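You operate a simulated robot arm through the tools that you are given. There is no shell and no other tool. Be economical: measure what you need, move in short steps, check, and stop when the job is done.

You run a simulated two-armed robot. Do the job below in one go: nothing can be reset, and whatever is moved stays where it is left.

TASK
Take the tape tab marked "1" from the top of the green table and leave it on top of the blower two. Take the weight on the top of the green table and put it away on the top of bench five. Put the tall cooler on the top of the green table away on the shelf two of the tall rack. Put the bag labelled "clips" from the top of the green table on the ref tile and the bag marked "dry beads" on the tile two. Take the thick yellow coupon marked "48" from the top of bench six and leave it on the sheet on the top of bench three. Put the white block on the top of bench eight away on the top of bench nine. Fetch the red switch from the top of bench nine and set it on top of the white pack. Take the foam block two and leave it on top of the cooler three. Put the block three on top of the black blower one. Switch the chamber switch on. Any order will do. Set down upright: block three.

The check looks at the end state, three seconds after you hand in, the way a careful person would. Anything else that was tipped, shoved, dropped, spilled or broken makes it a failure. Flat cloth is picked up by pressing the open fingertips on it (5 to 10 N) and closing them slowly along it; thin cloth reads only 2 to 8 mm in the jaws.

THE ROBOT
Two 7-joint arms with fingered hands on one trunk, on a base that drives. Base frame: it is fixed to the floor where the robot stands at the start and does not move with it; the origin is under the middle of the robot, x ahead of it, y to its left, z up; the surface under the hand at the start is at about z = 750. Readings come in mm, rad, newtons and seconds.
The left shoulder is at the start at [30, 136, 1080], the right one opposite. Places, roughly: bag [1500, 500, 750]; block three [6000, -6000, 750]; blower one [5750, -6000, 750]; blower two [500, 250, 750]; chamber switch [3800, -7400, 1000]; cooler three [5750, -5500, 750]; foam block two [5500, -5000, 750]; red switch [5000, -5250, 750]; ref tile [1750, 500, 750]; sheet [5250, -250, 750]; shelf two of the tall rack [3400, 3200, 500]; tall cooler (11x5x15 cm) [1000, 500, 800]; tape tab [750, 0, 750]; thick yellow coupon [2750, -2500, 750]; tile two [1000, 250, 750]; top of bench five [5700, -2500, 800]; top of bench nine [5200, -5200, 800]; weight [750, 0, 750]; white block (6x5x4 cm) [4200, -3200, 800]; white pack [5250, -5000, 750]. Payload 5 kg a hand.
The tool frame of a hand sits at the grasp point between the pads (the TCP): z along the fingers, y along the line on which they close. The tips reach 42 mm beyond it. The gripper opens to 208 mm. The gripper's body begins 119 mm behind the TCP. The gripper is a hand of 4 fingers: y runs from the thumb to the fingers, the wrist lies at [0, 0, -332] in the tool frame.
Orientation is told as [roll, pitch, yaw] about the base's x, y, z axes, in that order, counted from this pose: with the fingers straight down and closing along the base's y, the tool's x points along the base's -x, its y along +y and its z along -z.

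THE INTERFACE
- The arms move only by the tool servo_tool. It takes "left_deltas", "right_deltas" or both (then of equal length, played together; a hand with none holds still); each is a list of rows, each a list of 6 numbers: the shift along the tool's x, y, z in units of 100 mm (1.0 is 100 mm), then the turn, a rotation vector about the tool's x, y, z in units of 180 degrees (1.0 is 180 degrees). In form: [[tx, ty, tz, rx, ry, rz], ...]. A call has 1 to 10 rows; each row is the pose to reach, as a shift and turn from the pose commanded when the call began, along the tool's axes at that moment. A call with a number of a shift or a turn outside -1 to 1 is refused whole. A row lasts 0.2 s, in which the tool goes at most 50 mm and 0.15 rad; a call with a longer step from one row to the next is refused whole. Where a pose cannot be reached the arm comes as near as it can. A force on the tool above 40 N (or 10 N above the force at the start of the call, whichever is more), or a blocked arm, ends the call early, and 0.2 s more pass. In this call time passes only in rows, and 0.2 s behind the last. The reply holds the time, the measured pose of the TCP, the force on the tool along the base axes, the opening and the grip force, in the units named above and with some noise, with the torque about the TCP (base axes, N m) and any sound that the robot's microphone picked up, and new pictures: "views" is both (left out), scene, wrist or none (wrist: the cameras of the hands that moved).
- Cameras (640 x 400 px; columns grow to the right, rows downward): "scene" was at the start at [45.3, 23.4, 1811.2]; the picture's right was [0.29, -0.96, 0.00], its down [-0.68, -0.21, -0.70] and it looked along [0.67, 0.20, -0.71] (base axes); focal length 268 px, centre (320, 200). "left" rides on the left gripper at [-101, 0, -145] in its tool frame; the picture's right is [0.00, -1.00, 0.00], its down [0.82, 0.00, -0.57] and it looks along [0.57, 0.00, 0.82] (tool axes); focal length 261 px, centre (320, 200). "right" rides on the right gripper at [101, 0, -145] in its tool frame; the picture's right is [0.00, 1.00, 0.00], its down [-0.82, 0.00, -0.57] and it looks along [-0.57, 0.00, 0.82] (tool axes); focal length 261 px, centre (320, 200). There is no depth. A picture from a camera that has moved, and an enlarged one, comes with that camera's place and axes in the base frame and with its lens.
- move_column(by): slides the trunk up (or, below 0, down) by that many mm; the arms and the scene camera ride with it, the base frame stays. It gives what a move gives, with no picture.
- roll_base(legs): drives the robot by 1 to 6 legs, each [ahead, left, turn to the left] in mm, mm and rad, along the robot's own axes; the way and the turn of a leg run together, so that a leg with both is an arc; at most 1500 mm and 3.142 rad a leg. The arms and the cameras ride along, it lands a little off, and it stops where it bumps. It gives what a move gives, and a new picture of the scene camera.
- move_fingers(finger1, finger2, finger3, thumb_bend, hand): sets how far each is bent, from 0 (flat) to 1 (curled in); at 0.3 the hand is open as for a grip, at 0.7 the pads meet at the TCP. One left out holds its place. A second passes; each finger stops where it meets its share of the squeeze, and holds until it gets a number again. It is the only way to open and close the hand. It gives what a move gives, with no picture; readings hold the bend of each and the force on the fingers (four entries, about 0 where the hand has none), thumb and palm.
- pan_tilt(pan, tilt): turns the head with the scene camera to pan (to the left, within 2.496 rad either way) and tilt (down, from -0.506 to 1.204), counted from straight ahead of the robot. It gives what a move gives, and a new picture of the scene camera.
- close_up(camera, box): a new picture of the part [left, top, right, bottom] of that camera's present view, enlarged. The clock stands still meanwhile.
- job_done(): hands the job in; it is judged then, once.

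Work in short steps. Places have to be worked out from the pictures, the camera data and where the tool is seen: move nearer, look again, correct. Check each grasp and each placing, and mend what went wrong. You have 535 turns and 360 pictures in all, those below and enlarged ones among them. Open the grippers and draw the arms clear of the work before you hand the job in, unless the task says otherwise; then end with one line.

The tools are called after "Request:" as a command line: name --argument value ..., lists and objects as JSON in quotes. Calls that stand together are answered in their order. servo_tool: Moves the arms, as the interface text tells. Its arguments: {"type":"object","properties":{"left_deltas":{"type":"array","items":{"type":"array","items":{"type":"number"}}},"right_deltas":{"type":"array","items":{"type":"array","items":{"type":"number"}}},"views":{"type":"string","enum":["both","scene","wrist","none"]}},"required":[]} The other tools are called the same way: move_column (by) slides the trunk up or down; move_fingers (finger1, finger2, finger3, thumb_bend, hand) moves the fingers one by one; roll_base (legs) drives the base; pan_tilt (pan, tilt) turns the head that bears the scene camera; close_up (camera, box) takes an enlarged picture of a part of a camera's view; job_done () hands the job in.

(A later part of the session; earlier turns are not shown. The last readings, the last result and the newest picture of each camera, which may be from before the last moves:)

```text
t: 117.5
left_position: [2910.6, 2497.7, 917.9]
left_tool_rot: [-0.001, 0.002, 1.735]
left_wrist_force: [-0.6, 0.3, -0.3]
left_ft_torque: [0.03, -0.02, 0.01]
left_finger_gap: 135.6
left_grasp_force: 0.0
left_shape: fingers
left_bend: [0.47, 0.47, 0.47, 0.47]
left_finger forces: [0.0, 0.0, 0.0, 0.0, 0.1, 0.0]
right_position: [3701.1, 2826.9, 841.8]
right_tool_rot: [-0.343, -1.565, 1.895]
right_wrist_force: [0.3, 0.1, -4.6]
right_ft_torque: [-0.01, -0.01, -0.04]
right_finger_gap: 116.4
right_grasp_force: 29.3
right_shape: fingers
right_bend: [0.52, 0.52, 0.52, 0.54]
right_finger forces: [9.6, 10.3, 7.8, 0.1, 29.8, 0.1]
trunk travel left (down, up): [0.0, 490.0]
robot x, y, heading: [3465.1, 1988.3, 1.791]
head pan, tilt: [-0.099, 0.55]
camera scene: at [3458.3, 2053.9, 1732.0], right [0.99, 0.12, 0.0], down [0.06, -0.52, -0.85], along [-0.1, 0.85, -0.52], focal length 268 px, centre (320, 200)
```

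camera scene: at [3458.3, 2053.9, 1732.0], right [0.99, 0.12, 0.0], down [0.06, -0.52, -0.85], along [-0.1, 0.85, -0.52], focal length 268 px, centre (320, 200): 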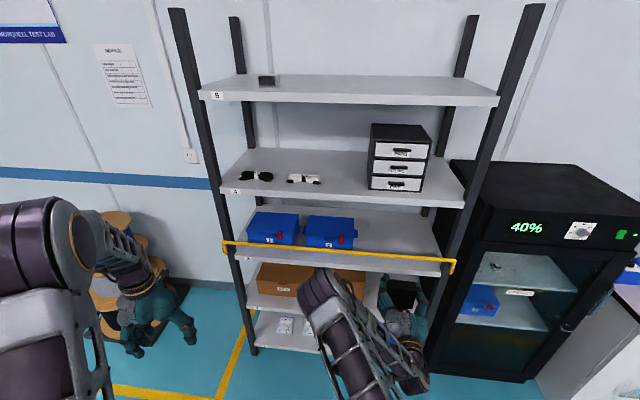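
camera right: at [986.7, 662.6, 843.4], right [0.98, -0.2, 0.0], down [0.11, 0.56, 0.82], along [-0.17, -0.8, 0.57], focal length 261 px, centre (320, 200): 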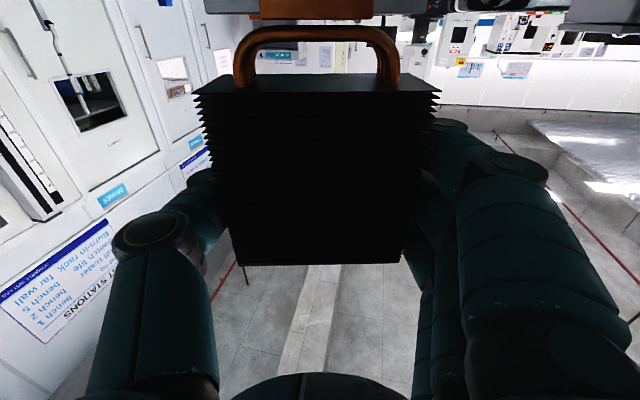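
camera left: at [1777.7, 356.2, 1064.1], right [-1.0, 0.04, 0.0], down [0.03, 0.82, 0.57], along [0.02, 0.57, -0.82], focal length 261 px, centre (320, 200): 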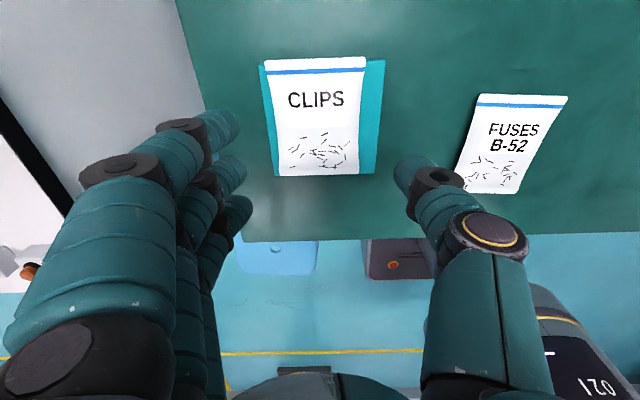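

The hand bumped the yellow bar of shelf three lightly, then came free as the trunk lowered; grip is unchanged. I back 60 mm, then lower the hand toward shelf-two height and check.

Request:
roll_base --legs '[[-80, 0, 0]]'

Request:
close_up --camera "scene" --box '[220, 180, 480, 342]'

Request:
servo_tool --right_deltas '[[0.4, 0, 0, 0, 0, 0], [0.8, 0, 0, 0, 0, 0], [1, 0, 0, 0, 0, 0]]' --views "none"

Request:
servo_tool --right_deltas '[[0.4, 0, 0, 0, 0, 0], [0.8, 0, 0, 0, 0, 0], [1, 0, 0, 0, 0, 0]]' --views "both"

```text
t: 118.6
left_position: [2925.7, 2417.2, 917.8]
left_tool_rot: [0.0, -0.001, 1.734]
left_wrist_force: [0.3, -0.9, 1.0]
left_ft_torque: [0.16, 0.03, 0.04]
left_finger_gap: 135.7
left_grasp_force: 0.1
left_shape: fingers
left_bend: [0.47, 0.47, 0.47, 0.47]
left_finger forces: [0.0, 0.0, 0.0, 0.0, 0.0, 0.1]
right_position: [3717.6, 2746.7, 842.4]
right_tool_rot: [-0.463, -1.565, 2.018]
right_wrist_force: [-0.2, -0.6, -3.5]
right_ft_torque: [-0.11, -0.02, 0.06]
right_finger_gap: 115.9
right_grasp_force: 29.0
right_shape: fingers
right_bend: [0.52, 0.52, 0.52, 0.54]
right_finger forces: [9.7, 10.2, 8.0, 0.0, 29.8, 0.1]
trunk travel left (down, up): [0.0, 490.0]
robot x, y, heading: [3482.0, 1912.5, 1.79]
head pan, tilt: [-0.099, 0.55]
camera scene: at [3476.2, 1972.6, 1732.2], right [0.99, 0.12, 0.0], down [0.06, -0.52, -0.85], along [-0.1, 0.85, -0.52], focal length 268 px, centre (320, 200)
```

scene: 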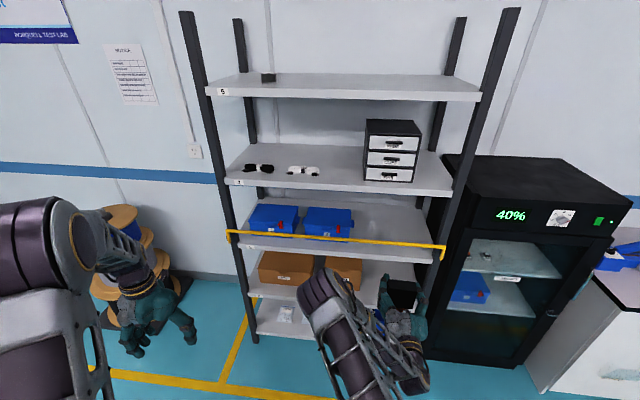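

```text
2.46 times, centred on (350, 261) of scene
camera zoom: at [3476.2, 1972.6, 1732.2], right [0.99, 0.12, 0.0], down [0.06, -0.52, -0.85], along [-0.1, 0.85, -0.52], focal length 660 px, centre (246, 50)
```

zoom: 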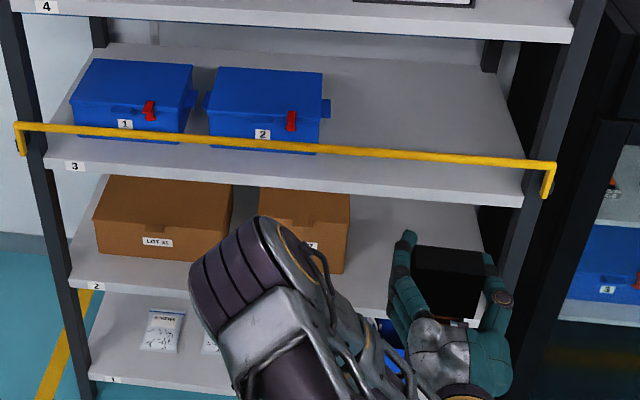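

```text
t: 119.4
left_position: [2927.6, 2418.9, 917.3]
left_tool_rot: [0.001, 0.001, 1.735]
left_wrist_force: [-0.2, 0.1, -0.1]
left_ft_torque: [0.01, 0.01, 0.01]
left_finger_gap: 135.8
left_grasp_force: 0.0
left_shape: fingers
left_bend: [0.47, 0.47, 0.47, 0.47]
left_finger forces: [0.0, 0.0, 0.0, 0.0, 0.0, 0.1]
right_position: [3716.8, 2747.7, 740.0]
right_tool_rot: [-0.381, -1.566, 1.934]
right_wrist_force: [-0.4, 0.9, -4.5]
right_ft_torque: [-0.06, 0.03, -0.08]
right_finger_gap: 116.1
right_grasp_force: 28.7
right_shape: fingers
right_bend: [0.52, 0.52, 0.52, 0.54]
right_finger forces: [9.7, 10.4, 8.0, 0.1, 29.7, 0.1]
trunk travel left (down, up): [0.0, 490.0]
robot x, y, heading: [3484.7, 1918.5, 1.788]
head pan, tilt: [-0.099, 0.55]
```

```text
t: 120.2
left_position: [2926.5, 2417.7, 917.5]
left_tool_rot: [0.001, -0.001, 1.735]
left_wrist_force: [-0.2, -0.4, 0.3]
left_ft_torque: [-0.01, 0.03, -0.03]
left_finger_gap: 135.5
left_grasp_force: 0.1
left_shape: fingers
left_bend: [0.47, 0.47, 0.47, 0.47]
left_finger forces: [0.0, 0.1, 0.1, 0.1, 0.1, 0.0]
right_position: [3719.9, 2745.8, 639.9]
right_tool_rot: [-0.36, -1.567, 1.914]
right_wrist_force: [1.1, 0.1, -4.6]
right_ft_torque: [-0.06, 0.0, 0.01]
right_finger_gap: 116.2
right_grasp_force: 28.9
right_shape: fingers
right_bend: [0.52, 0.52, 0.52, 0.54]
right_finger forces: [9.7, 10.2, 8.1, 0.0, 29.6, 0.0]
trunk travel left (down, up): [0.0, 490.0]
robot x, y, heading: [3481.1, 1915.9, 1.787]
head pan, tilt: [-0.099, 0.55]
camera scene: at [3475.7, 1975.3, 1731.9], right [0.99, 0.12, 0.0], down [0.06, -0.52, -0.85], along [-0.1, 0.85, -0.52], focal length 268 px, centre (320, 200)
camera right: at [3716.3, 2599.1, 539.2], right [-1.0, 0.02, 0.0], down [-0.01, -0.57, 0.82], along [0.02, 0.82, 0.57], focal length 261 px, centre (320, 200)
```

scene: 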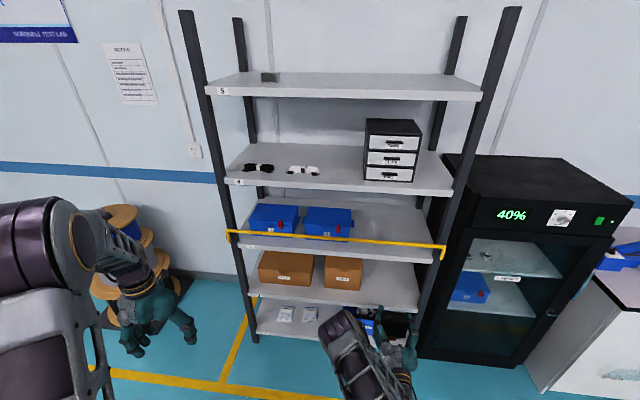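
right: 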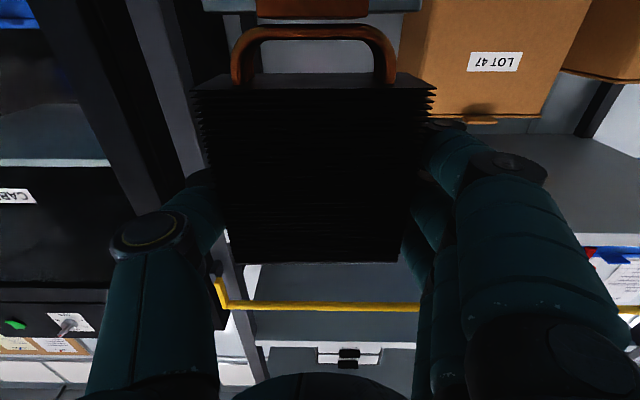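

Shelf 2 is confirmed by its label; free width is x≈3590–3905. I advance in two legs with the hand at z 640, aiming for x≈3748.

Request:
roll_base --legs '[[150, -47, 0]]'

Request:
close_up --camera "right" --box '[0, 0, 640, 400]'

```text
t: 121.6
left_position: [2941.6, 2576.8, 916.2]
left_tool_rot: [0.001, 0.002, 1.733]
left_wrist_force: [0.2, 0.9, -0.8]
left_ft_torque: [-0.16, 0.04, -0.03]
left_finger_gap: 135.4
left_grasp_force: 0.1
left_shape: fingers
left_bend: [0.47, 0.47, 0.47, 0.47]
left_finger forces: [0.0, 0.0, 0.1, 0.0, 0.1, 0.1]
right_position: [3732.0, 2901.5, 638.3]
right_tool_rot: [-0.281, -1.567, 1.834]
right_wrist_force: [0.0, 0.9, -4.9]
right_ft_torque: [0.08, 0.01, 0.04]
right_finger_gap: 115.8
right_grasp_force: 28.9
right_shape: fingers
right_bend: [0.52, 0.52, 0.52, 0.54]
right_finger forces: [9.8, 10.2, 8.0, 0.0, 29.7, 0.0]
trunk travel left (down, up): [0.0, 490.0]
robot x, y, heading: [3496.7, 2066.0, 1.783]
head pan, tilt: [-0.099, 0.55]
camera scene: at [3489.0, 2132.9, 1731.8], right [0.99, 0.12, 0.0], down [0.06, -0.52, -0.85], along [-0.1, 0.85, -0.52], focal length 268 px, centre (320, 200)
```

scene: 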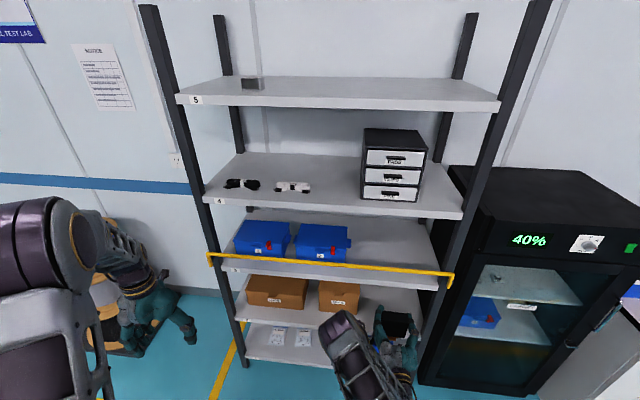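

```text
1.00 times, centred on (320, 200) of right (not enlarged: the box is as wide or as high as the picture)
camera zoom: at [3730.1, 2755.3, 538.7], right [-1.0, 0.02, 0.0], down [-0.01, -0.57, 0.82], along [0.02, 0.82, 0.57], focal length 261 px, centre (320, 200)
```

zoom: 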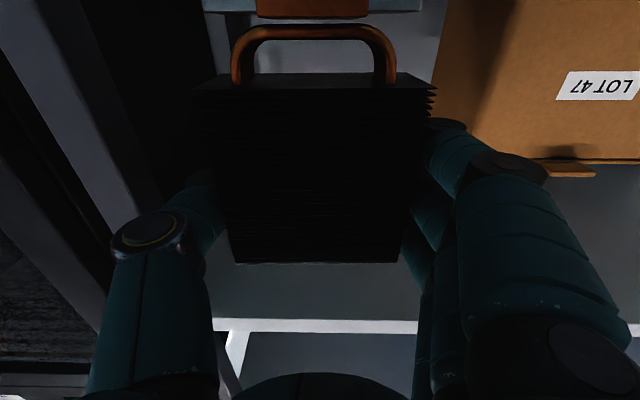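

Clear on both sides. Second half of the advance.

Request:
roll_base --legs '[[150, -50, 0]]'

Request:
close_up --camera "right" --box '[0, 0, 640, 400]'

```text
t: 123.0
left_position: [2961.6, 2734.8, 916.4]
left_tool_rot: [0.001, 0.003, 1.728]
left_wrist_force: [0.4, 1.4, -1.0]
left_ft_torque: [-0.17, 0.04, 0.02]
left_finger_gap: 135.5
left_grasp_force: 0.1
left_shape: fingers
left_bend: [0.47, 0.47, 0.47, 0.47]
left_finger forces: [0.0, 0.0, 0.0, 0.1, 0.0, 0.0]
right_position: [3755.7, 3057.1, 637.7]
right_tool_rot: [-0.25, -1.565, 1.799]
right_wrist_force: [-0.2, 0.1, -6.6]
right_ft_torque: [0.08, -0.01, 0.02]
right_finger_gap: 116.1
right_grasp_force: 28.9
right_shape: fingers
right_bend: [0.52, 0.52, 0.52, 0.54]
right_finger forces: [9.9, 10.1, 8.0, 0.0, 29.7, 0.1]
trunk travel left (down, up): [0.0, 490.0]
robot x, y, heading: [3512.4, 2224.7, 1.786]
head pan, tilt: [-0.099, 0.55]
camera scene: at [3506.7, 2289.5, 1731.8], right [0.99, 0.11, 0.0], down [0.06, -0.52, -0.85], along [-0.09, 0.85, -0.52], focal length 268 px, centre (320, 200)
```

scene: 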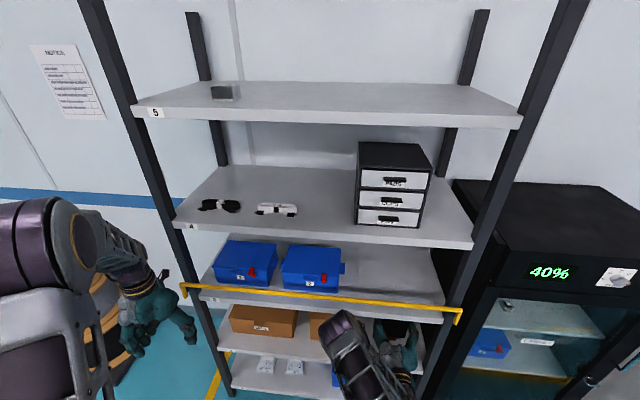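

```text
1.00 times, centred on (320, 200) of right (not enlarged: the box is as wide or as high as the picture)
camera zoom: at [3751.1, 2910.5, 538.5], right [-1.0, 0.02, 0.0], down [-0.01, -0.57, 0.82], along [0.02, 0.82, 0.57], focal length 261 px, centre (320, 200)
```

zoom: 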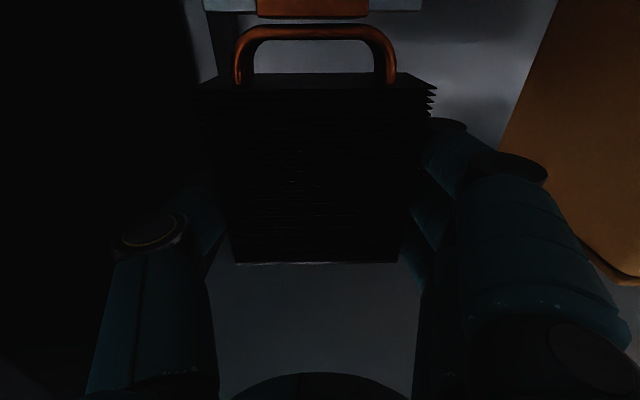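

In position above shelf two. I lower in small steps until the base takes the load.

Request:
servo_tool --right_deltas '[[0.1, 0, 0, 0, 0, 0], [0.18, 0, 0, 0, 0, 0], [0.23, 0, 0, 0, 0, 0], [0.26, 0, 0, 0, 0, 0], [0.29, 0, 0, 0, 0, 0], [0.32, 0, 0, 0, 0, 0]]' --views "none"

```text
t: 124.4
left_position: [2960.8, 2734.3, 918.3]
left_tool_rot: [-0.002, 0.001, 1.728]
left_wrist_force: [0.9, -1.0, -0.4]
left_ft_torque: [0.04, 0.0, 0.01]
left_finger_gap: 135.7
left_grasp_force: 0.1
left_shape: fingers
left_bend: [0.47, 0.47, 0.47, 0.47]
left_finger forces: [0.0, 0.0, 0.1, 0.0, 0.0, 0.0]
right_position: [3755.9, 3057.2, 612.4]
right_tool_rot: [-2.299, -1.566, -2.435]
right_wrist_force: [0.3, 3.5, 15.5]
right_ft_torque: [0.07, -0.04, -0.05]
right_finger_gap: 115.8
right_grasp_force: 29.5
right_shape: fingers
right_bend: [0.52, 0.52, 0.52, 0.54]
right_finger forces: [8.2, 10.1, 9.7, 0.0, 30.4, 0.0]
trunk travel left (down, up): [0.0, 490.0]
robot x, y, heading: [3516.0, 2224.6, 1.779]
head pan, tilt: [-0.099, 0.55]
```

Base is on the shelf (z 612 as predicted). I ease up, open, and check.

Request:
servo_tool --right_deltas '[[-0.03, 0, 0, 0, 0, 0]]' --views "none"

Request:
move_fingers --hand "right" --finger1 0.44 --finger2 0.44 --finger3 0.44 --thumb_bend 0.44

Request:
close_up --camera "right" --box '[0, 0, 640, 400]'

```text
t: 124.8
left_position: [2961.6, 2733.6, 918.0]
left_tool_rot: [0.0, 0.002, 1.728]
left_wrist_force: [-0.6, -1.1, 0.3]
left_ft_torque: [0.0, 0.03, 0.01]
left_finger_gap: 135.7
left_grasp_force: 0.0
left_shape: fingers
left_bend: [0.47, 0.47, 0.47, 0.47]
left_finger forces: [0.1, 0.0, 0.0, 0.1, 0.1, 0.0]
right_position: [3756.1, 3057.2, 612.1]
right_tool_rot: [-0.642, -1.569, 2.191]
right_wrist_force: [0.6, 6.8, 13.2]
right_ft_torque: [0.33, 0.05, -0.07]
right_finger_gap: 116.3
right_grasp_force: 28.9
right_shape: fingers
right_bend: [0.52, 0.52, 0.52, 0.54]
right_finger forces: [10.1, 10.3, 8.4, 0.0, 30.3, 0.0]
trunk travel left (down, up): [0.0, 490.0]
robot x, y, heading: [3513.1, 2226.1, 1.783]
head pan, tilt: [-0.099, 0.55]
```

```text
t: 125.8
left_position: [2961.7, 2734.4, 917.7]
left_tool_rot: [0.001, -0.001, 1.729]
left_wrist_force: [-0.5, 0.0, 0.8]
left_ft_torque: [-0.01, 0.01, 0.01]
left_finger_gap: 135.4
left_grasp_force: 0.1
left_shape: fingers
left_bend: [0.47, 0.47, 0.47, 0.47]
left_finger forces: [0.0, 0.1, 0.0, 0.0, 0.0, 0.1]
right_position: [3755.8, 3056.7, 609.7]
right_tool_rot: [-0.338, -1.565, 1.889]
right_wrist_force: [-0.1, 0.1, -1.2]
right_ft_torque: [-0.04, 0.03, 0.0]
right_finger_gap: 151.0
right_grasp_force: 0.0
right_shape: fingers
right_bend: [0.44, 0.44, 0.44, 0.44]
right_finger forces: [0.0, 0.0, 0.0, 0.0, 0.1, 0.1]
trunk travel left (down, up): [0.0, 490.0]
robot x, y, heading: [3511.8, 2228.3, 1.788]
head pan, tilt: [-0.099, 0.55]
```

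```text
1.00 times, centred on (320, 200) of right (not enlarged: the box is as wide or as high as the picture)
camera zoom: at [3751.7, 2909.9, 511.0], right [-1.0, 0.02, 0.0], down [-0.01, -0.57, 0.82], along [0.02, 0.82, 0.57], focal length 261 px, centre (320, 200)
```

zoom: 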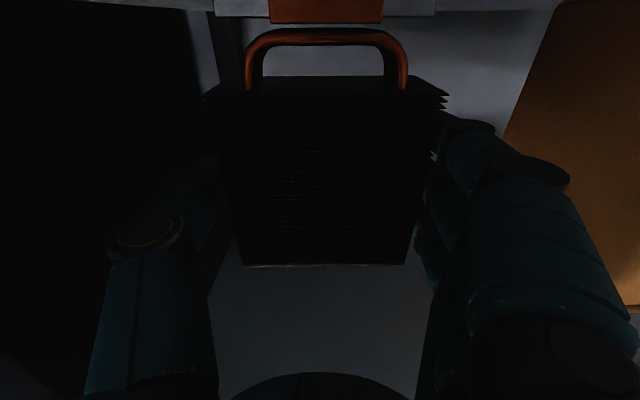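

Free and standing upright. I withdraw straight back 100 mm, then drive out along the same line.

Request:
servo_tool --right_deltas '[[0, 0, -0.3, 0, 0, 0], [0, 0, -0.65, 0, 0, 0], [0, 0, -1, 0, 0, 0]]' --views "wrist"

Request:
roll_base --legs '[[-440, 97, 0]]'

```text
t: 126.6
left_position: [2961.0, 2733.5, 918.0]
left_tool_rot: [-0.001, 0.0, 1.728]
left_wrist_force: [-0.6, -0.3, -0.2]
left_ft_torque: [0.02, -0.03, 0.02]
left_finger_gap: 135.6
left_grasp_force: 0.0
left_shape: fingers
left_bend: [0.47, 0.47, 0.47, 0.47]
left_finger forces: [0.1, 0.1, 0.1, 0.0, 0.0, 0.0]
right_position: [3754.0, 2957.4, 613.0]
right_tool_rot: [-0.408, -1.568, 1.957]
right_wrist_force: [0.1, 0.3, 1.0]
right_ft_torque: [0.01, -0.01, -0.06]
right_finger_gap: 151.1
right_grasp_force: 0.0
right_shape: fingers
right_bend: [0.44, 0.44, 0.44, 0.44]
right_finger forces: [0.1, 0.0, 0.0, 0.1, 0.1, 0.0]
trunk travel left (down, up): [0.0, 490.0]
robot x, y, heading: [3514.9, 2226.6, 1.779]
head pan, tilt: [-0.099, 0.55]
camera right: at [3749.3, 2810.8, 512.4], right [-1.0, 0.02, 0.0], down [-0.01, -0.57, 0.82], along [0.02, 0.82, 0.57], focal length 261 px, centre (320, 200)
```

right: 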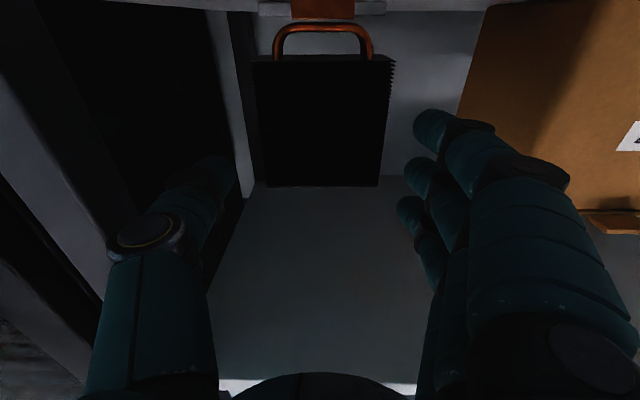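

```text
t: 129.3
left_position: [2959.9, 2283.0, 917.0]
left_tool_rot: [0.001, 0.001, 1.727]
left_wrist_force: [-0.6, -0.5, -0.1]
left_ft_torque: [0.1, 0.0, 0.01]
left_finger_gap: 135.9
left_grasp_force: 0.0
left_shape: fingers
left_bend: [0.47, 0.47, 0.47, 0.47]
left_finger forces: [0.0, 0.0, 0.2, 0.0, 0.1, 0.0]
right_position: [3753.1, 2503.3, 610.7]
right_tool_rot: [-0.392, -1.568, 1.936]
right_wrist_force: [-0.4, 0.0, -0.2]
right_ft_torque: [-0.01, -0.01, -0.05]
right_finger_gap: 151.3
right_grasp_force: 0.0
right_shape: fingers
right_bend: [0.44, 0.44, 0.44, 0.44]
right_finger forces: [0.1, 0.0, 0.0, 0.0, 0.1, 0.1]
trunk travel left (down, up): [0.0, 490.0]
robot x, y, heading: [3510.7, 1773.8, 1.781]
head pan, tilt: [-0.099, 0.55]
camera scene: at [3505.2, 1833.4, 1732.1], right [0.99, 0.11, 0.0], down [0.06, -0.52, -0.85], along [-0.09, 0.85, -0.52], focal length 268 px, centre (320, 200)
```

scene: 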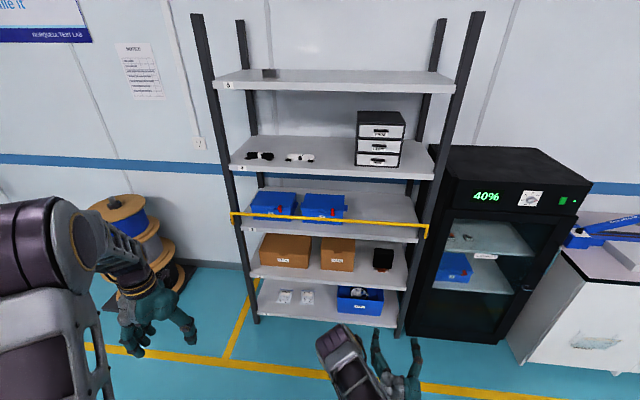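

The cooler stands on shelf two, right of the cartons. I raise the trunk and bring the right hand back to pointing down.

Request:
move_column --by 100

Request:
servo_tool --right_deltas '[[-0.1, 0, 0, 0, 0.04, 0], [-0.2, 0, 0, 0, 0.08, 0], [-0.3, 0, 0, 0, 0.12, 0], [-0.4, 0, 0, 0, 0.16, 0], [-0.5, 0, 0, 0, 0.2, 0], [-0.6, 0, 0, 0, 0.24, 0], [-0.7, 0, 0, 0, 0.28, 0], [-0.8, 0, 0, 0, 0.32, 0], [-0.9, 0, 0, 0, 0.36, 0], [-1, 0, 0, 0, 0.4, 0]]' --views "none"

Request:
servo_tool --right_deltas '[[0, 0, -0.3, 0, 0.033, 0], [0, 0, -0.6, 0, 0.066, 0], [0, 0, -1, 0, 0.1, 0]]' --views "none"

```text
t: 130.7
left_position: [2960.9, 2282.2, 1017.6]
left_tool_rot: [0.0, -0.001, 1.727]
left_wrist_force: [-0.4, 0.7, -0.3]
left_ft_torque: [0.0, -0.01, 0.0]
left_finger_gap: 135.7
left_grasp_force: 0.1
left_shape: fingers
left_bend: [0.47, 0.47, 0.47, 0.47]
left_finger forces: [0.1, 0.1, 0.1, 0.0, 0.0, 0.1]
right_position: [3753.0, 2504.0, 710.8]
right_tool_rot: [-0.326, -1.566, 1.873]
right_wrist_force: [0.5, 0.3, 0.0]
right_ft_torque: [0.0, 0.02, 0.0]
right_finger_gap: 151.1
right_grasp_force: 0.1
right_shape: fingers
right_bend: [0.44, 0.44, 0.44, 0.44]
right_finger forces: [0.0, 0.0, 0.0, 0.1, 0.0, 0.0]
trunk travel left (down, up): [-100.0, 390.0]
robot x, y, heading: [3511.6, 1770.7, 1.778]
head pan, tilt: [-0.099, 0.55]
```

```text
t: 132.8
left_position: [2960.6, 2282.5, 1017.7]
left_tool_rot: [0.0, -0.001, 1.729]
left_wrist_force: [-2.6, -1.0, -0.5]
left_ft_torque: [0.24, -0.35, 0.03]
left_finger_gap: 135.8
left_grasp_force: 0.1
left_shape: fingers
left_bend: [0.47, 0.47, 0.47, 0.47]
left_finger forces: [0.0, 0.0, 0.0, 0.1, 0.0, 0.1]
right_position: [3760.4, 2501.9, 811.5]
right_tool_rot: [-0.009, -0.305, 1.544]
right_wrist_force: [12.0, -6.6, -5.6]
right_ft_torque: [0.98, 1.47, 0.53]
right_finger_gap: 151.6
right_grasp_force: 0.0
right_shape: fingers
right_bend: [0.44, 0.44, 0.44, 0.44]
right_finger forces: [0.0, 0.1, 0.0, 0.1, 0.1, 0.1]
trunk travel left (down, up): [-100.0, 390.0]
robot x, y, heading: [3514.1, 1773.8, 1.78]
head pan, tilt: [-0.099, 0.55]
```

```text
t: 133.7
left_position: [2959.3, 2281.3, 1016.5]
left_tool_rot: [-0.001, 0.0, 1.729]
left_wrist_force: [-0.3, -1.5, 0.7]
left_ft_torque: [0.09, -0.1, -0.03]
left_finger_gap: 136.0
left_grasp_force: 0.1
left_shape: fingers
left_bend: [0.47, 0.47, 0.47, 0.47]
left_finger forces: [0.1, 0.0, 0.0, 0.0, 0.1, 0.1]
right_position: [3750.6, 2473.5, 907.6]
right_tool_rot: [-0.002, 0.006, 1.546]
right_wrist_force: [-0.1, -1.8, -0.7]
right_ft_torque: [0.1, -0.08, -0.01]
right_finger_gap: 151.8
right_grasp_force: 0.0
right_shape: fingers
right_bend: [0.44, 0.44, 0.44, 0.44]
right_finger forces: [0.0, 0.0, 0.1, 0.1, 0.0, 0.0]
trunk travel left (down, up): [-100.0, 390.0]
robot x, y, heading: [3512.8, 1770.4, 1.777]
head pan, tilt: [-0.099, 0.55]
```

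Now I level the right hand's yaw, raise it, and drive back round to the front of the green table for the weight.

Request:
servo_tool --right_deltas '[[0, 0, -0.4, 0, 0, -0.04], [0, 0, -0.8, 0, 0, -0.073], [0, 0, -1, 0, 0, -0.073]]' --views "none"

Request:
roll_base --legs '[[0, 0, 1.365], [1500, 0, 0], [1500, 0, 0], [210, 0, 0], [0, 0, 1.571], [0, 0, 1.571]]'

```text
t: 134.4
left_position: [2960.3, 2281.4, 1017.7]
left_tool_rot: [0.001, 0.001, 1.726]
left_wrist_force: [-0.5, 0.4, 0.0]
left_ft_torque: [0.05, -0.05, 0.01]
left_finger_gap: 135.7
left_grasp_force: 0.0
left_shape: fingers
left_bend: [0.47, 0.47, 0.47, 0.47]
left_finger forces: [0.1, 0.0, 0.0, 0.0, 0.1, 0.0]
right_position: [3751.1, 2473.8, 1007.5]
right_tool_rot: [0.0, 0.003, 1.776]
right_wrist_force: [-0.4, -1.2, 0.6]
right_ft_torque: [0.05, -0.04, -0.02]
right_finger_gap: 151.9
right_grasp_force: 0.1
right_shape: fingers
right_bend: [0.44, 0.44, 0.44, 0.44]
right_finger forces: [0.0, 0.0, 0.0, 0.0, 0.0, 0.1]
trunk travel left (down, up): [-100.0, 390.0]
robot x, y, heading: [3510.1, 1774.9, 1.783]
head pan, tilt: [-0.099, 0.55]
```

```text
t: 161.1
left_position: [921.6, 2236.5, 1017.1]
left_tool_rot: [-0.001, -0.001, -0.127]
left_wrist_force: [-0.6, -0.4, 0.6]
left_ft_torque: [-0.01, 0.0, 0.0]
left_finger_gap: 135.7
left_grasp_force: 0.0
left_shape: fingers
left_bend: [0.47, 0.47, 0.47, 0.47]
left_finger forces: [0.0, 0.0, 0.0, 0.0, 0.0, 0.1]
right_position: [885.7, 1424.0, 1005.5]
right_tool_rot: [0.002, 0.005, -0.079]
right_wrist_force: [0.5, -0.3, 1.3]
right_ft_torque: [-0.03, 0.0, 0.04]
right_finger_gap: 151.6
right_grasp_force: 0.0
right_shape: fingers
right_bend: [0.44, 0.44, 0.44, 0.44]
right_finger forces: [0.0, 0.0, 0.0, 0.1, 0.0, 0.0]
trunk travel left (down, up): [-100.0, 390.0]
robot x, y, heading: [277.9, 1848.9, -0.074]
head pan, tilt: [-0.099, 0.55]
camera scene: at [336.4, 1835.7, 1832.0], right [-0.17, -0.99, 0.0], down [-0.52, 0.09, -0.85], along [0.84, -0.15, -0.52], focal length 268 px, centre (320, 200)
```

scene: 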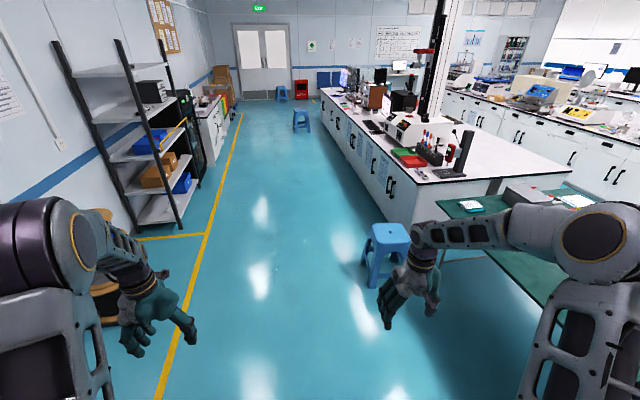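

I straighten up, back off, and strafe right to y≈155 in front of the table.

Request:
roll_base --legs '[[-190, 0, 0.074], [0, -1000, 0], [0, -690, 0]]'

Request:
pan_tilt --pan -0.2 --tilt 0.95

```text
t: 170.9
left_position: [701.1, 615.0, 1018.2]
left_tool_rot: [0.0, -0.001, -0.022]
left_wrist_force: [0.2, 0.0, 0.5]
left_ft_torque: [0.05, -0.02, -0.04]
left_finger_gap: 135.9
left_grasp_force: 0.0
left_shape: fingers
left_bend: [0.47, 0.47, 0.47, 0.47]
left_finger forces: [0.0, 0.0, 0.1, 0.1, 0.1, 0.0]
right_position: [751.1, -197.0, 1006.2]
right_tool_rot: [0.0, 0.005, 0.026]
right_wrist_force: [-0.5, -0.9, -1.4]
right_ft_torque: [0.11, -0.02, -0.03]
right_finger_gap: 152.0
right_grasp_force: 0.1
right_shape: fingers
right_bend: [0.44, 0.44, 0.44, 0.44]
right_finger forces: [0.1, 0.1, 0.0, 0.0, 0.0, 0.1]
trunk travel left (down, up): [-100.0, 390.0]
robot x, y, heading: [104.4, 162.3, 0.034]
head pan, tilt: [-0.099, 0.55]
camera scene: at [161.0, 155.4, 1832.0], right [-0.07, -1.0, 0.0], down [-0.52, 0.04, -0.85], along [0.85, -0.06, -0.52], focal length 268 px, centre (320, 200)
```

scene: 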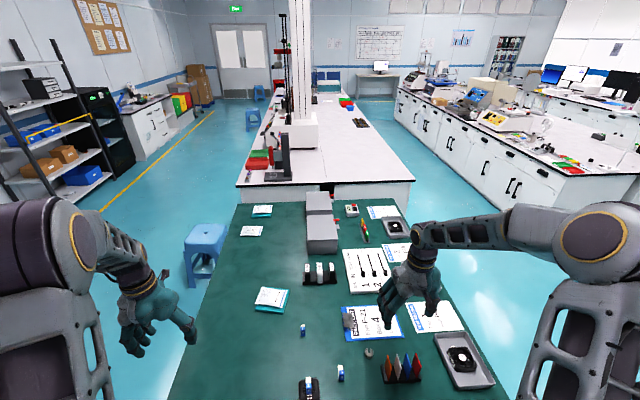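

```text
t: 171.7
left_position: [701.5, 614.7, 1017.2]
left_tool_rot: [0.0, 0.002, -0.022]
left_wrist_force: [0.4, 0.1, 0.4]
left_ft_torque: [0.01, 0.02, 0.02]
left_finger_gap: 135.5
left_grasp_force: 0.0
left_shape: fingers
left_bend: [0.47, 0.47, 0.47, 0.47]
left_finger forces: [0.0, 0.1, 0.0, 0.0, 0.0, 0.1]
right_position: [750.8, -195.5, 1005.6]
right_tool_rot: [-0.001, 0.004, 0.027]
right_wrist_force: [-1.1, -0.3, 0.1]
right_ft_torque: [0.01, -0.05, 0.01]
right_finger_gap: 151.4
right_grasp_force: 0.1
right_shape: fingers
right_bend: [0.44, 0.44, 0.44, 0.44]
right_finger forces: [0.2, 0.1, 0.0, 0.1, 0.0, 0.0]
trunk travel left (down, up): [-100.0, 390.0]
robot x, y, heading: [104.8, 165.3, 0.03]
head pan, tilt: [-0.201, 0.949]
camera scene: at [143.1, 150.1, 1799.1], right [-0.17, -0.99, 0.0], down [-0.8, 0.14, -0.58], along [0.57, -0.1, -0.81], focal length 268 px, centre (320, 200)
```

scene: 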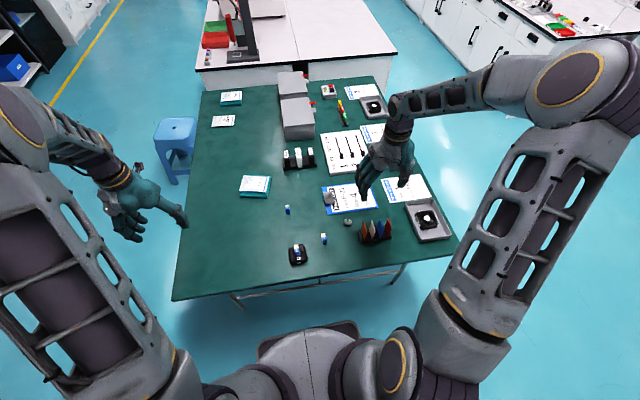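

The weight is at about (742,−76). I bring the right hand over it and narrow the fingers.

Request:
move_fingers --hand "right" --finger1 0.58 --finger2 0.58 --finger3 0.58 --thumb_bend 0.58

Request:
servo_tool --right_deltas '[[0, 0.4, 0.2, 0, 0, 0], [0.06, 0.8, 0.4, 0, 0, 0], [0.06, 1, 0.8, 0, 0, 0]]' --views "none"

Request:
servo_tool --right_deltas '[[0, 0.2, 0.3, 0, 0, 0]]' --views "wrist"

```text
t: 172.7
left_position: [701.4, 616.0, 1017.3]
left_tool_rot: [0.0, -0.002, -0.022]
left_wrist_force: [-0.7, 0.9, -0.3]
left_ft_torque: [-0.01, -0.02, -0.02]
left_finger_gap: 135.6
left_grasp_force: 0.0
left_shape: fingers
left_bend: [0.47, 0.47, 0.47, 0.47]
left_finger forces: [0.1, 0.1, 0.1, 0.0, 0.0, 0.0]
right_position: [750.2, -197.1, 1006.1]
right_tool_rot: [0.001, 0.007, 0.026]
right_wrist_force: [0.2, 0.7, 0.1]
right_ft_torque: [0.01, 0.0, 0.0]
right_finger_gap: 86.4
right_grasp_force: 0.0
right_shape: fingers
right_bend: [0.57, 0.57, 0.57, 0.57]
right_finger forces: [0.0, 0.0, 0.0, 0.0, 0.0, 0.1]
trunk travel left (down, up): [-100.0, 390.0]
robot x, y, heading: [103.9, 163.9, 0.029]
head pan, tilt: [-0.201, 0.949]
```

```text
t: 173.5
left_position: [702.3, 615.1, 1017.1]
left_tool_rot: [-0.001, 0.002, -0.023]
left_wrist_force: [0.4, -0.1, -0.6]
left_ft_torque: [-0.03, 0.16, -0.02]
left_finger_gap: 135.7
left_grasp_force: 0.1
left_shape: fingers
left_bend: [0.47, 0.47, 0.47, 0.47]
left_finger forces: [0.1, 0.0, 0.0, 0.0, 0.0, 0.0]
right_position: [740.5, -96.7, 928.0]
right_tool_rot: [-0.001, 0.004, 0.025]
right_wrist_force: [1.0, 0.1, -1.1]
right_ft_torque: [0.04, 0.18, -0.03]
right_finger_gap: 85.7
right_grasp_force: 0.0
right_shape: fingers
right_bend: [0.57, 0.57, 0.57, 0.57]
right_finger forces: [0.0, 0.0, 0.1, 0.0, 0.0, 0.0]
trunk travel left (down, up): [-100.0, 390.0]
robot x, y, heading: [104.4, 163.2, 0.031]
head pan, tilt: [-0.201, 0.949]
```

```text
t: 173.9
left_position: [703.3, 616.1, 1015.9]
left_tool_rot: [-0.001, 0.002, -0.022]
left_wrist_force: [0.5, 0.4, -1.2]
left_ft_torque: [0.0, 0.19, 0.0]
left_finger_gap: 135.9
left_grasp_force: 0.0
left_shape: fingers
left_bend: [0.47, 0.47, 0.47, 0.47]
left_finger forces: [0.1, 0.0, 0.1, 0.0, 0.0, 0.0]
right_position: [744.1, -77.2, 895.4]
right_tool_rot: [0.0, 0.006, 0.026]
right_wrist_force: [1.7, -0.5, -0.9]
right_ft_torque: [-0.01, 0.19, -0.01]
right_finger_gap: 85.9
right_grasp_force: 0.1
right_shape: fingers
right_bend: [0.57, 0.57, 0.57, 0.57]
right_finger forces: [0.1, 0.1, 0.1, 0.1, 0.0, 0.0]
trunk travel left (down, up): [-100.0, 390.0]
robot x, y, heading: [102.3, 162.9, 0.036]
head pan, tilt: [-0.201, 0.949]
camera right: at [642.7, -79.9, 1041.6], right [-0.02, 1.0, 0.0], down [0.82, 0.02, 0.57], along [0.57, 0.01, -0.82], focal length 261 px, centre (320, 200)
```

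right: 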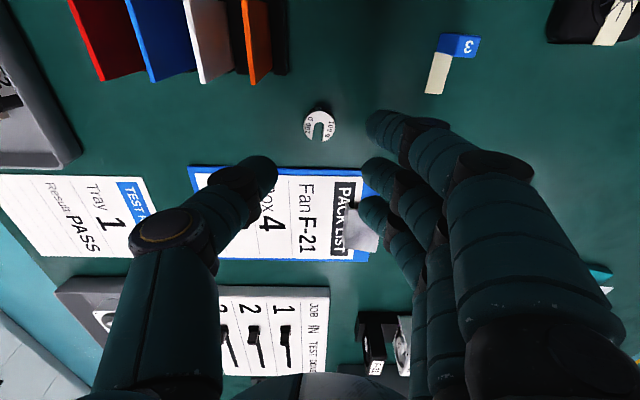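

Weight centre ≈(736,−80), 35 mm across. I align and descend beside it.

Request:
servo_tool --right_deltas '[[0.08, -0.03, 0.3, 0, 0, 0], [0.08, -0.03, 0.6, 0, 0, 0], [0.08, -0.03, 0.8, 0, 0, 0], [0.08, -0.03, 0.86, 0, 0, 0], [0.08, -0.03, 0.9, 0, 0, 0]]' --views "wrist"

```text
t: 175.1
left_position: [703.2, 614.8, 1017.0]
left_tool_rot: [0.001, 0.001, -0.022]
left_wrist_force: [-0.5, 0.3, 0.5]
left_ft_torque: [-0.02, 0.01, 0.01]
left_finger_gap: 135.4
left_grasp_force: 0.0
left_shape: fingers
left_bend: [0.47, 0.47, 0.47, 0.47]
left_finger forces: [0.1, 0.1, 0.0, 0.0, 0.0, 0.0]
right_position: [733.5, -79.3, 805.8]
right_tool_rot: [0.0, 0.006, 0.025]
right_wrist_force: [1.1, 0.5, -1.3]
right_ft_torque: [-0.04, 0.01, -0.01]
right_finger_gap: 86.1
right_grasp_force: 0.1
right_shape: fingers
right_bend: [0.57, 0.57, 0.57, 0.57]
right_finger forces: [0.0, 0.0, 0.1, 0.0, 0.0, 0.0]
trunk travel left (down, up): [-100.0, 390.0]
robot x, y, heading: [103.8, 166.9, 0.033]
head pan, tilt: [-0.201, 0.949]
camera right: at [632.2, -83.4, 951.5], right [-0.02, 1.0, 0.0], down [0.82, 0.02, 0.57], along [0.57, 0.01, -0.82], focal length 261 px, centre (320, 200)
```

right: 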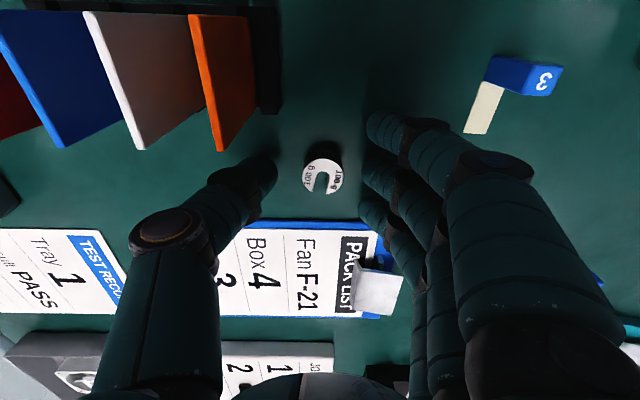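

Well centred. I close thumb and middle finger on the weight.

Request:
move_fingers --hand "right" --finger2 0.7 --thumb_bend 0.7

Request:
servo_tool --right_deltas '[[0, 0, -0.1, 0, 0, 0], [0, 0, -0.5, 0, 0, 0], [0, 0, -1, 0, 0, 0]]' --views "wrist"

```text
t: 176.1
left_position: [701.6, 615.1, 1017.3]
left_tool_rot: [0.001, -0.001, -0.023]
left_wrist_force: [0.5, -0.6, -0.4]
left_ft_torque: [0.01, 0.01, -0.02]
left_finger_gap: 135.8
left_grasp_force: 0.1
left_shape: fingers
left_bend: [0.47, 0.47, 0.47, 0.47]
left_finger forces: [0.1, 0.0, 0.1, 0.1, 0.0, 0.0]
right_position: [731.2, -79.7, 806.3]
right_tool_rot: [0.002, 0.005, 0.026]
right_wrist_force: [-0.8, 0.4, 2.8]
right_ft_torque: [-0.05, -0.02, 0.0]
right_finger_gap: 64.8
right_grasp_force: 8.6
right_shape: fingers
right_bend: [0.57, 0.64, 0.57, 0.68]
right_finger forces: [0.0, 8.2, 0.0, 0.1, 8.6, 0.0]
trunk travel left (down, up): [-100.0, 390.0]
robot x, y, heading: [102.8, 161.4, 0.035]
head pan, tilt: [-0.201, 0.949]
```

```text
t: 176.9
left_position: [700.7, 614.9, 1017.0]
left_tool_rot: [0.0, 0.0, -0.022]
left_wrist_force: [0.0, 0.2, 0.3]
left_ft_torque: [-0.08, -0.11, -0.01]
left_finger_gap: 135.8
left_grasp_force: 0.1
left_shape: fingers
left_bend: [0.47, 0.47, 0.47, 0.47]
left_finger forces: [0.0, 0.0, 0.1, 0.0, 0.1, 0.0]
right_position: [732.4, -77.2, 905.8]
right_tool_rot: [-0.001, 0.006, 0.027]
right_wrist_force: [-0.6, 0.0, -1.3]
right_ft_torque: [-0.06, -0.15, 0.02]
right_finger_gap: 60.1
right_grasp_force: 4.3
right_shape: fingers
right_bend: [0.57, 0.68, 0.57, 0.69]
right_finger forces: [0.0, 3.7, 0.0, 0.0, 4.9, 0.0]
trunk travel left (down, up): [-100.0, 390.0]
robot x, y, heading: [105.3, 162.9, 0.03]
head pan, tilt: [-0.201, 0.949]
camera right: at [631.3, -81.8, 1050.4], right [-0.02, 1.0, 0.0], down [0.82, 0.02, 0.57], along [0.57, 0.01, -0.82], focal length 261 px, centre (320, 200)
```

right: 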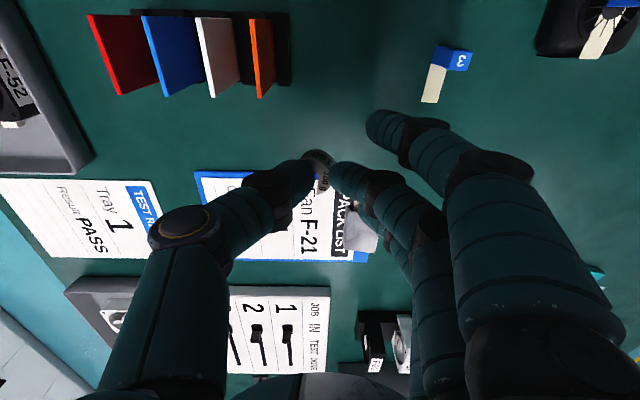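

The weight seems to have tilted in the fingers; I look closer before carrying on.

Request:
close_up --camera "right" --box '[260, 120, 400, 220]'

```text
4.00 times, centred on (330, 170) of right
camera zoom: at [631.3, -81.8, 1050.4], right [-0.02, 1.0, 0.0], down [0.82, 0.02, 0.57], along [0.57, 0.01, -0.82], focal length 1043 px, centre (280, 320)
```

zoom: 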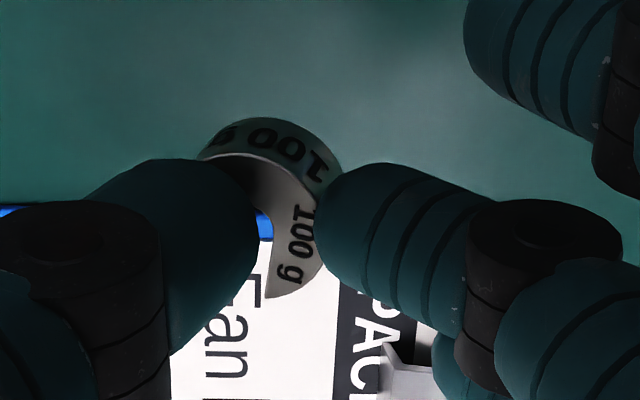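

The slotted 100 g weight twisted in the two-finger pinch. I set it back down gently and will regrasp with a firmer hold.

Request:
servo_tool --right_deltas '[[0, 0, 0.4, 0, 0, 0], [0, 0, 0.75, 0, 0, 0], [0, 0, 0.84, 0, 0, 0], [0, 0, 0.88, 0, 0, 0], [0, 0, 0.92, 0, 0, 0], [0, 0, 0.96, 0, 0, 0]]' --views "wrist"

Request:
close_up --camera "right" --box '[260, 120, 400, 220]'

```text
t: 178.3
left_position: [702.3, 615.7, 1017.5]
left_tool_rot: [-0.001, 0.0, -0.023]
left_wrist_force: [0.7, -0.7, 0.1]
left_ft_torque: [-0.05, -0.04, 0.01]
left_finger_gap: 135.6
left_grasp_force: 0.1
left_shape: fingers
left_bend: [0.47, 0.47, 0.47, 0.47]
left_finger forces: [0.0, 0.0, 0.0, 0.0, 0.1, 0.1]
right_position: [732.1, -80.3, 811.2]
right_tool_rot: [0.0, 0.003, 0.025]
right_wrist_force: [0.5, 0.5, 3.8]
right_ft_torque: [-0.03, -0.02, 0.0]
right_finger_gap: 59.9
right_grasp_force: 5.1
right_shape: fingers
right_bend: [0.57, 0.68, 0.57, 0.69]
right_finger forces: [0.0, 5.2, 0.1, 0.0, 6.2, 0.0]
trunk travel left (down, up): [-100.0, 390.0]
robot x, y, heading: [105.2, 165.2, 0.036]
head pan, tilt: [-0.201, 0.949]
camera right: at [631.9, -83.7, 956.2], right [-0.02, 1.0, 0.0], down [0.82, 0.02, 0.57], along [0.57, 0.01, -0.82], focal length 261 px, centre (320, 200)
```

right: 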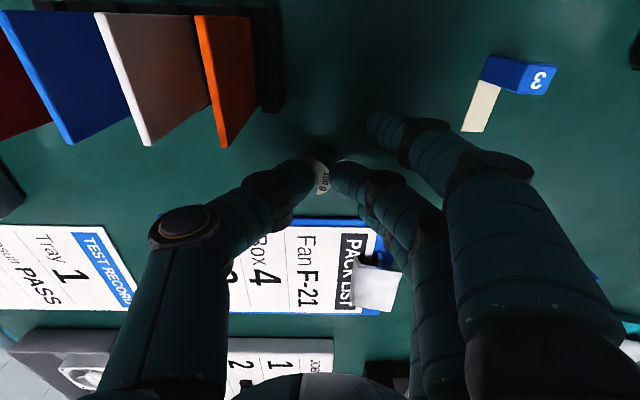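

```text
4.00 times, centred on (330, 170) of right
camera zoom: at [631.9, -83.7, 956.2], right [-0.02, 1.0, 0.0], down [0.82, 0.02, 0.57], along [0.57, 0.01, -0.82], focal length 1043 px, centre (280, 320)
```

zoom: 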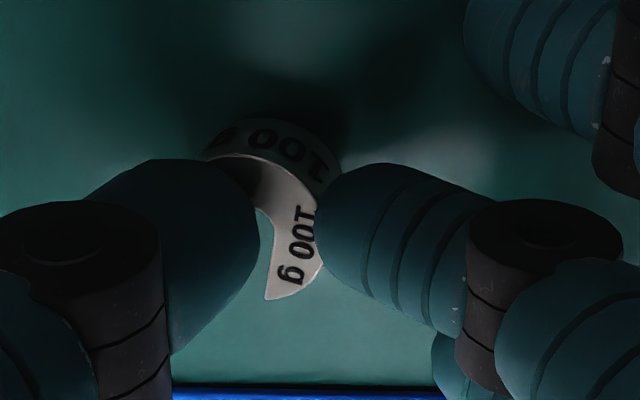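

Touching the table with light force. I open thumb and finger and look.

Request:
move_fingers --hand "right" --finger2 0.57 --thumb_bend 0.57

Request:
close_up --camera "right" --box '[250, 110, 390, 210]'

```text
t: 179.3
left_position: [701.3, 615.1, 1017.1]
left_tool_rot: [-0.001, 0.0, -0.022]
left_wrist_force: [0.0, 0.3, -0.8]
left_ft_torque: [-0.02, 0.01, 0.03]
left_finger_gap: 135.7
left_grasp_force: 0.1
left_shape: fingers
left_bend: [0.47, 0.47, 0.47, 0.47]
left_finger forces: [0.0, 0.0, 0.0, 0.0, 0.0, 0.0]
right_position: [732.3, -80.8, 810.2]
right_tool_rot: [0.0, 0.006, 0.027]
right_wrist_force: [0.1, -0.5, 0.2]
right_ft_torque: [0.04, 0.02, 0.01]
right_finger_gap: 88.3
right_grasp_force: 0.1
right_shape: fingers
right_bend: [0.57, 0.56, 0.57, 0.56]
right_finger forces: [0.1, 0.1, 0.0, 0.0, 0.3, 0.0]
trunk travel left (down, up): [-100.0, 390.0]
robot x, y, heading: [105.1, 163.8, 0.032]
head pan, tilt: [-0.201, 0.949]
```

```text
4.00 times, centred on (320, 160) of right
camera zoom: at [631.8, -83.9, 955.7], right [-0.02, 1.0, 0.0], down [0.82, 0.02, 0.57], along [0.57, 0.01, -0.82], focal length 1043 px, centre (320, 360)
```

zoom: 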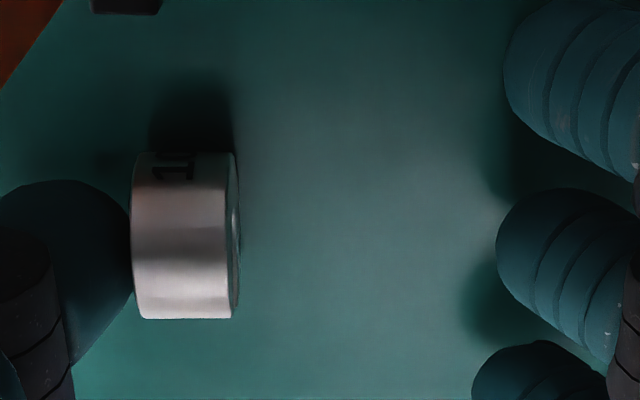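

The weight rolled onto its rim and now stands at about (728,−110), its flat faces toward thumb and fingers. That gives a secure grip on the faces: I centre the hand on it and close.

Request:
servo_tool --right_deltas '[[0.02, -0.15, 0, 0, 0, 0], [0.04, -0.3, 0, 0, 0, 0], [0.04, -0.3, 0.03, 0, 0, 0]]' --views "none"

Request:
close_up --camera "right" --box '[240, 100, 400, 220]'

```text
t: 180.1
left_position: [702.0, 615.9, 1016.7]
left_tool_rot: [0.002, 0.0, -0.024]
left_wrist_force: [1.2, 0.7, -0.2]
left_ft_torque: [0.02, -0.04, -0.03]
left_finger_gap: 135.6
left_grasp_force: 0.1
left_shape: fingers
left_bend: [0.47, 0.47, 0.47, 0.47]
left_finger forces: [0.0, 0.1, 0.0, 0.0, 0.0, 0.0]
right_position: [729.3, -110.4, 806.7]
right_tool_rot: [0.0, 0.005, 0.025]
right_wrist_force: [0.2, -0.1, -0.2]
right_ft_torque: [0.02, 0.04, -0.01]
right_finger_gap: 88.1
right_grasp_force: 0.1
right_shape: fingers
right_bend: [0.57, 0.56, 0.57, 0.56]
right_finger forces: [0.0, 0.0, 0.0, 0.1, 0.0, 0.0]
trunk travel left (down, up): [-100.0, 390.0]
robot x, y, heading: [103.1, 162.4, 0.032]
head pan, tilt: [-0.201, 0.949]
```

```text
3.33 times, centred on (320, 160) of right
camera zoom: at [629.0, -114.4, 952.5], right [-0.02, 1.0, 0.0], down [0.82, 0.02, 0.57], along [0.57, 0.01, -0.82], focal length 869 px, centre (320, 333)
```

zoom: 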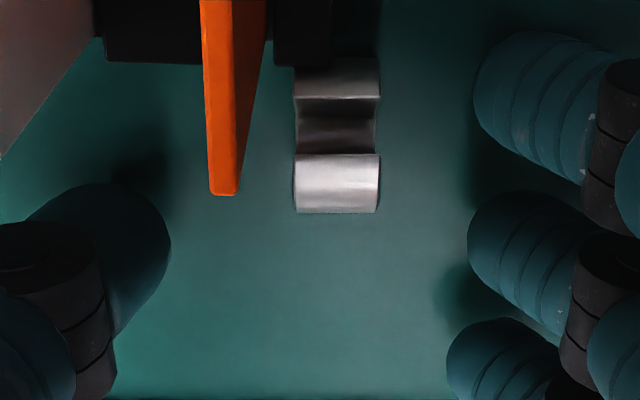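

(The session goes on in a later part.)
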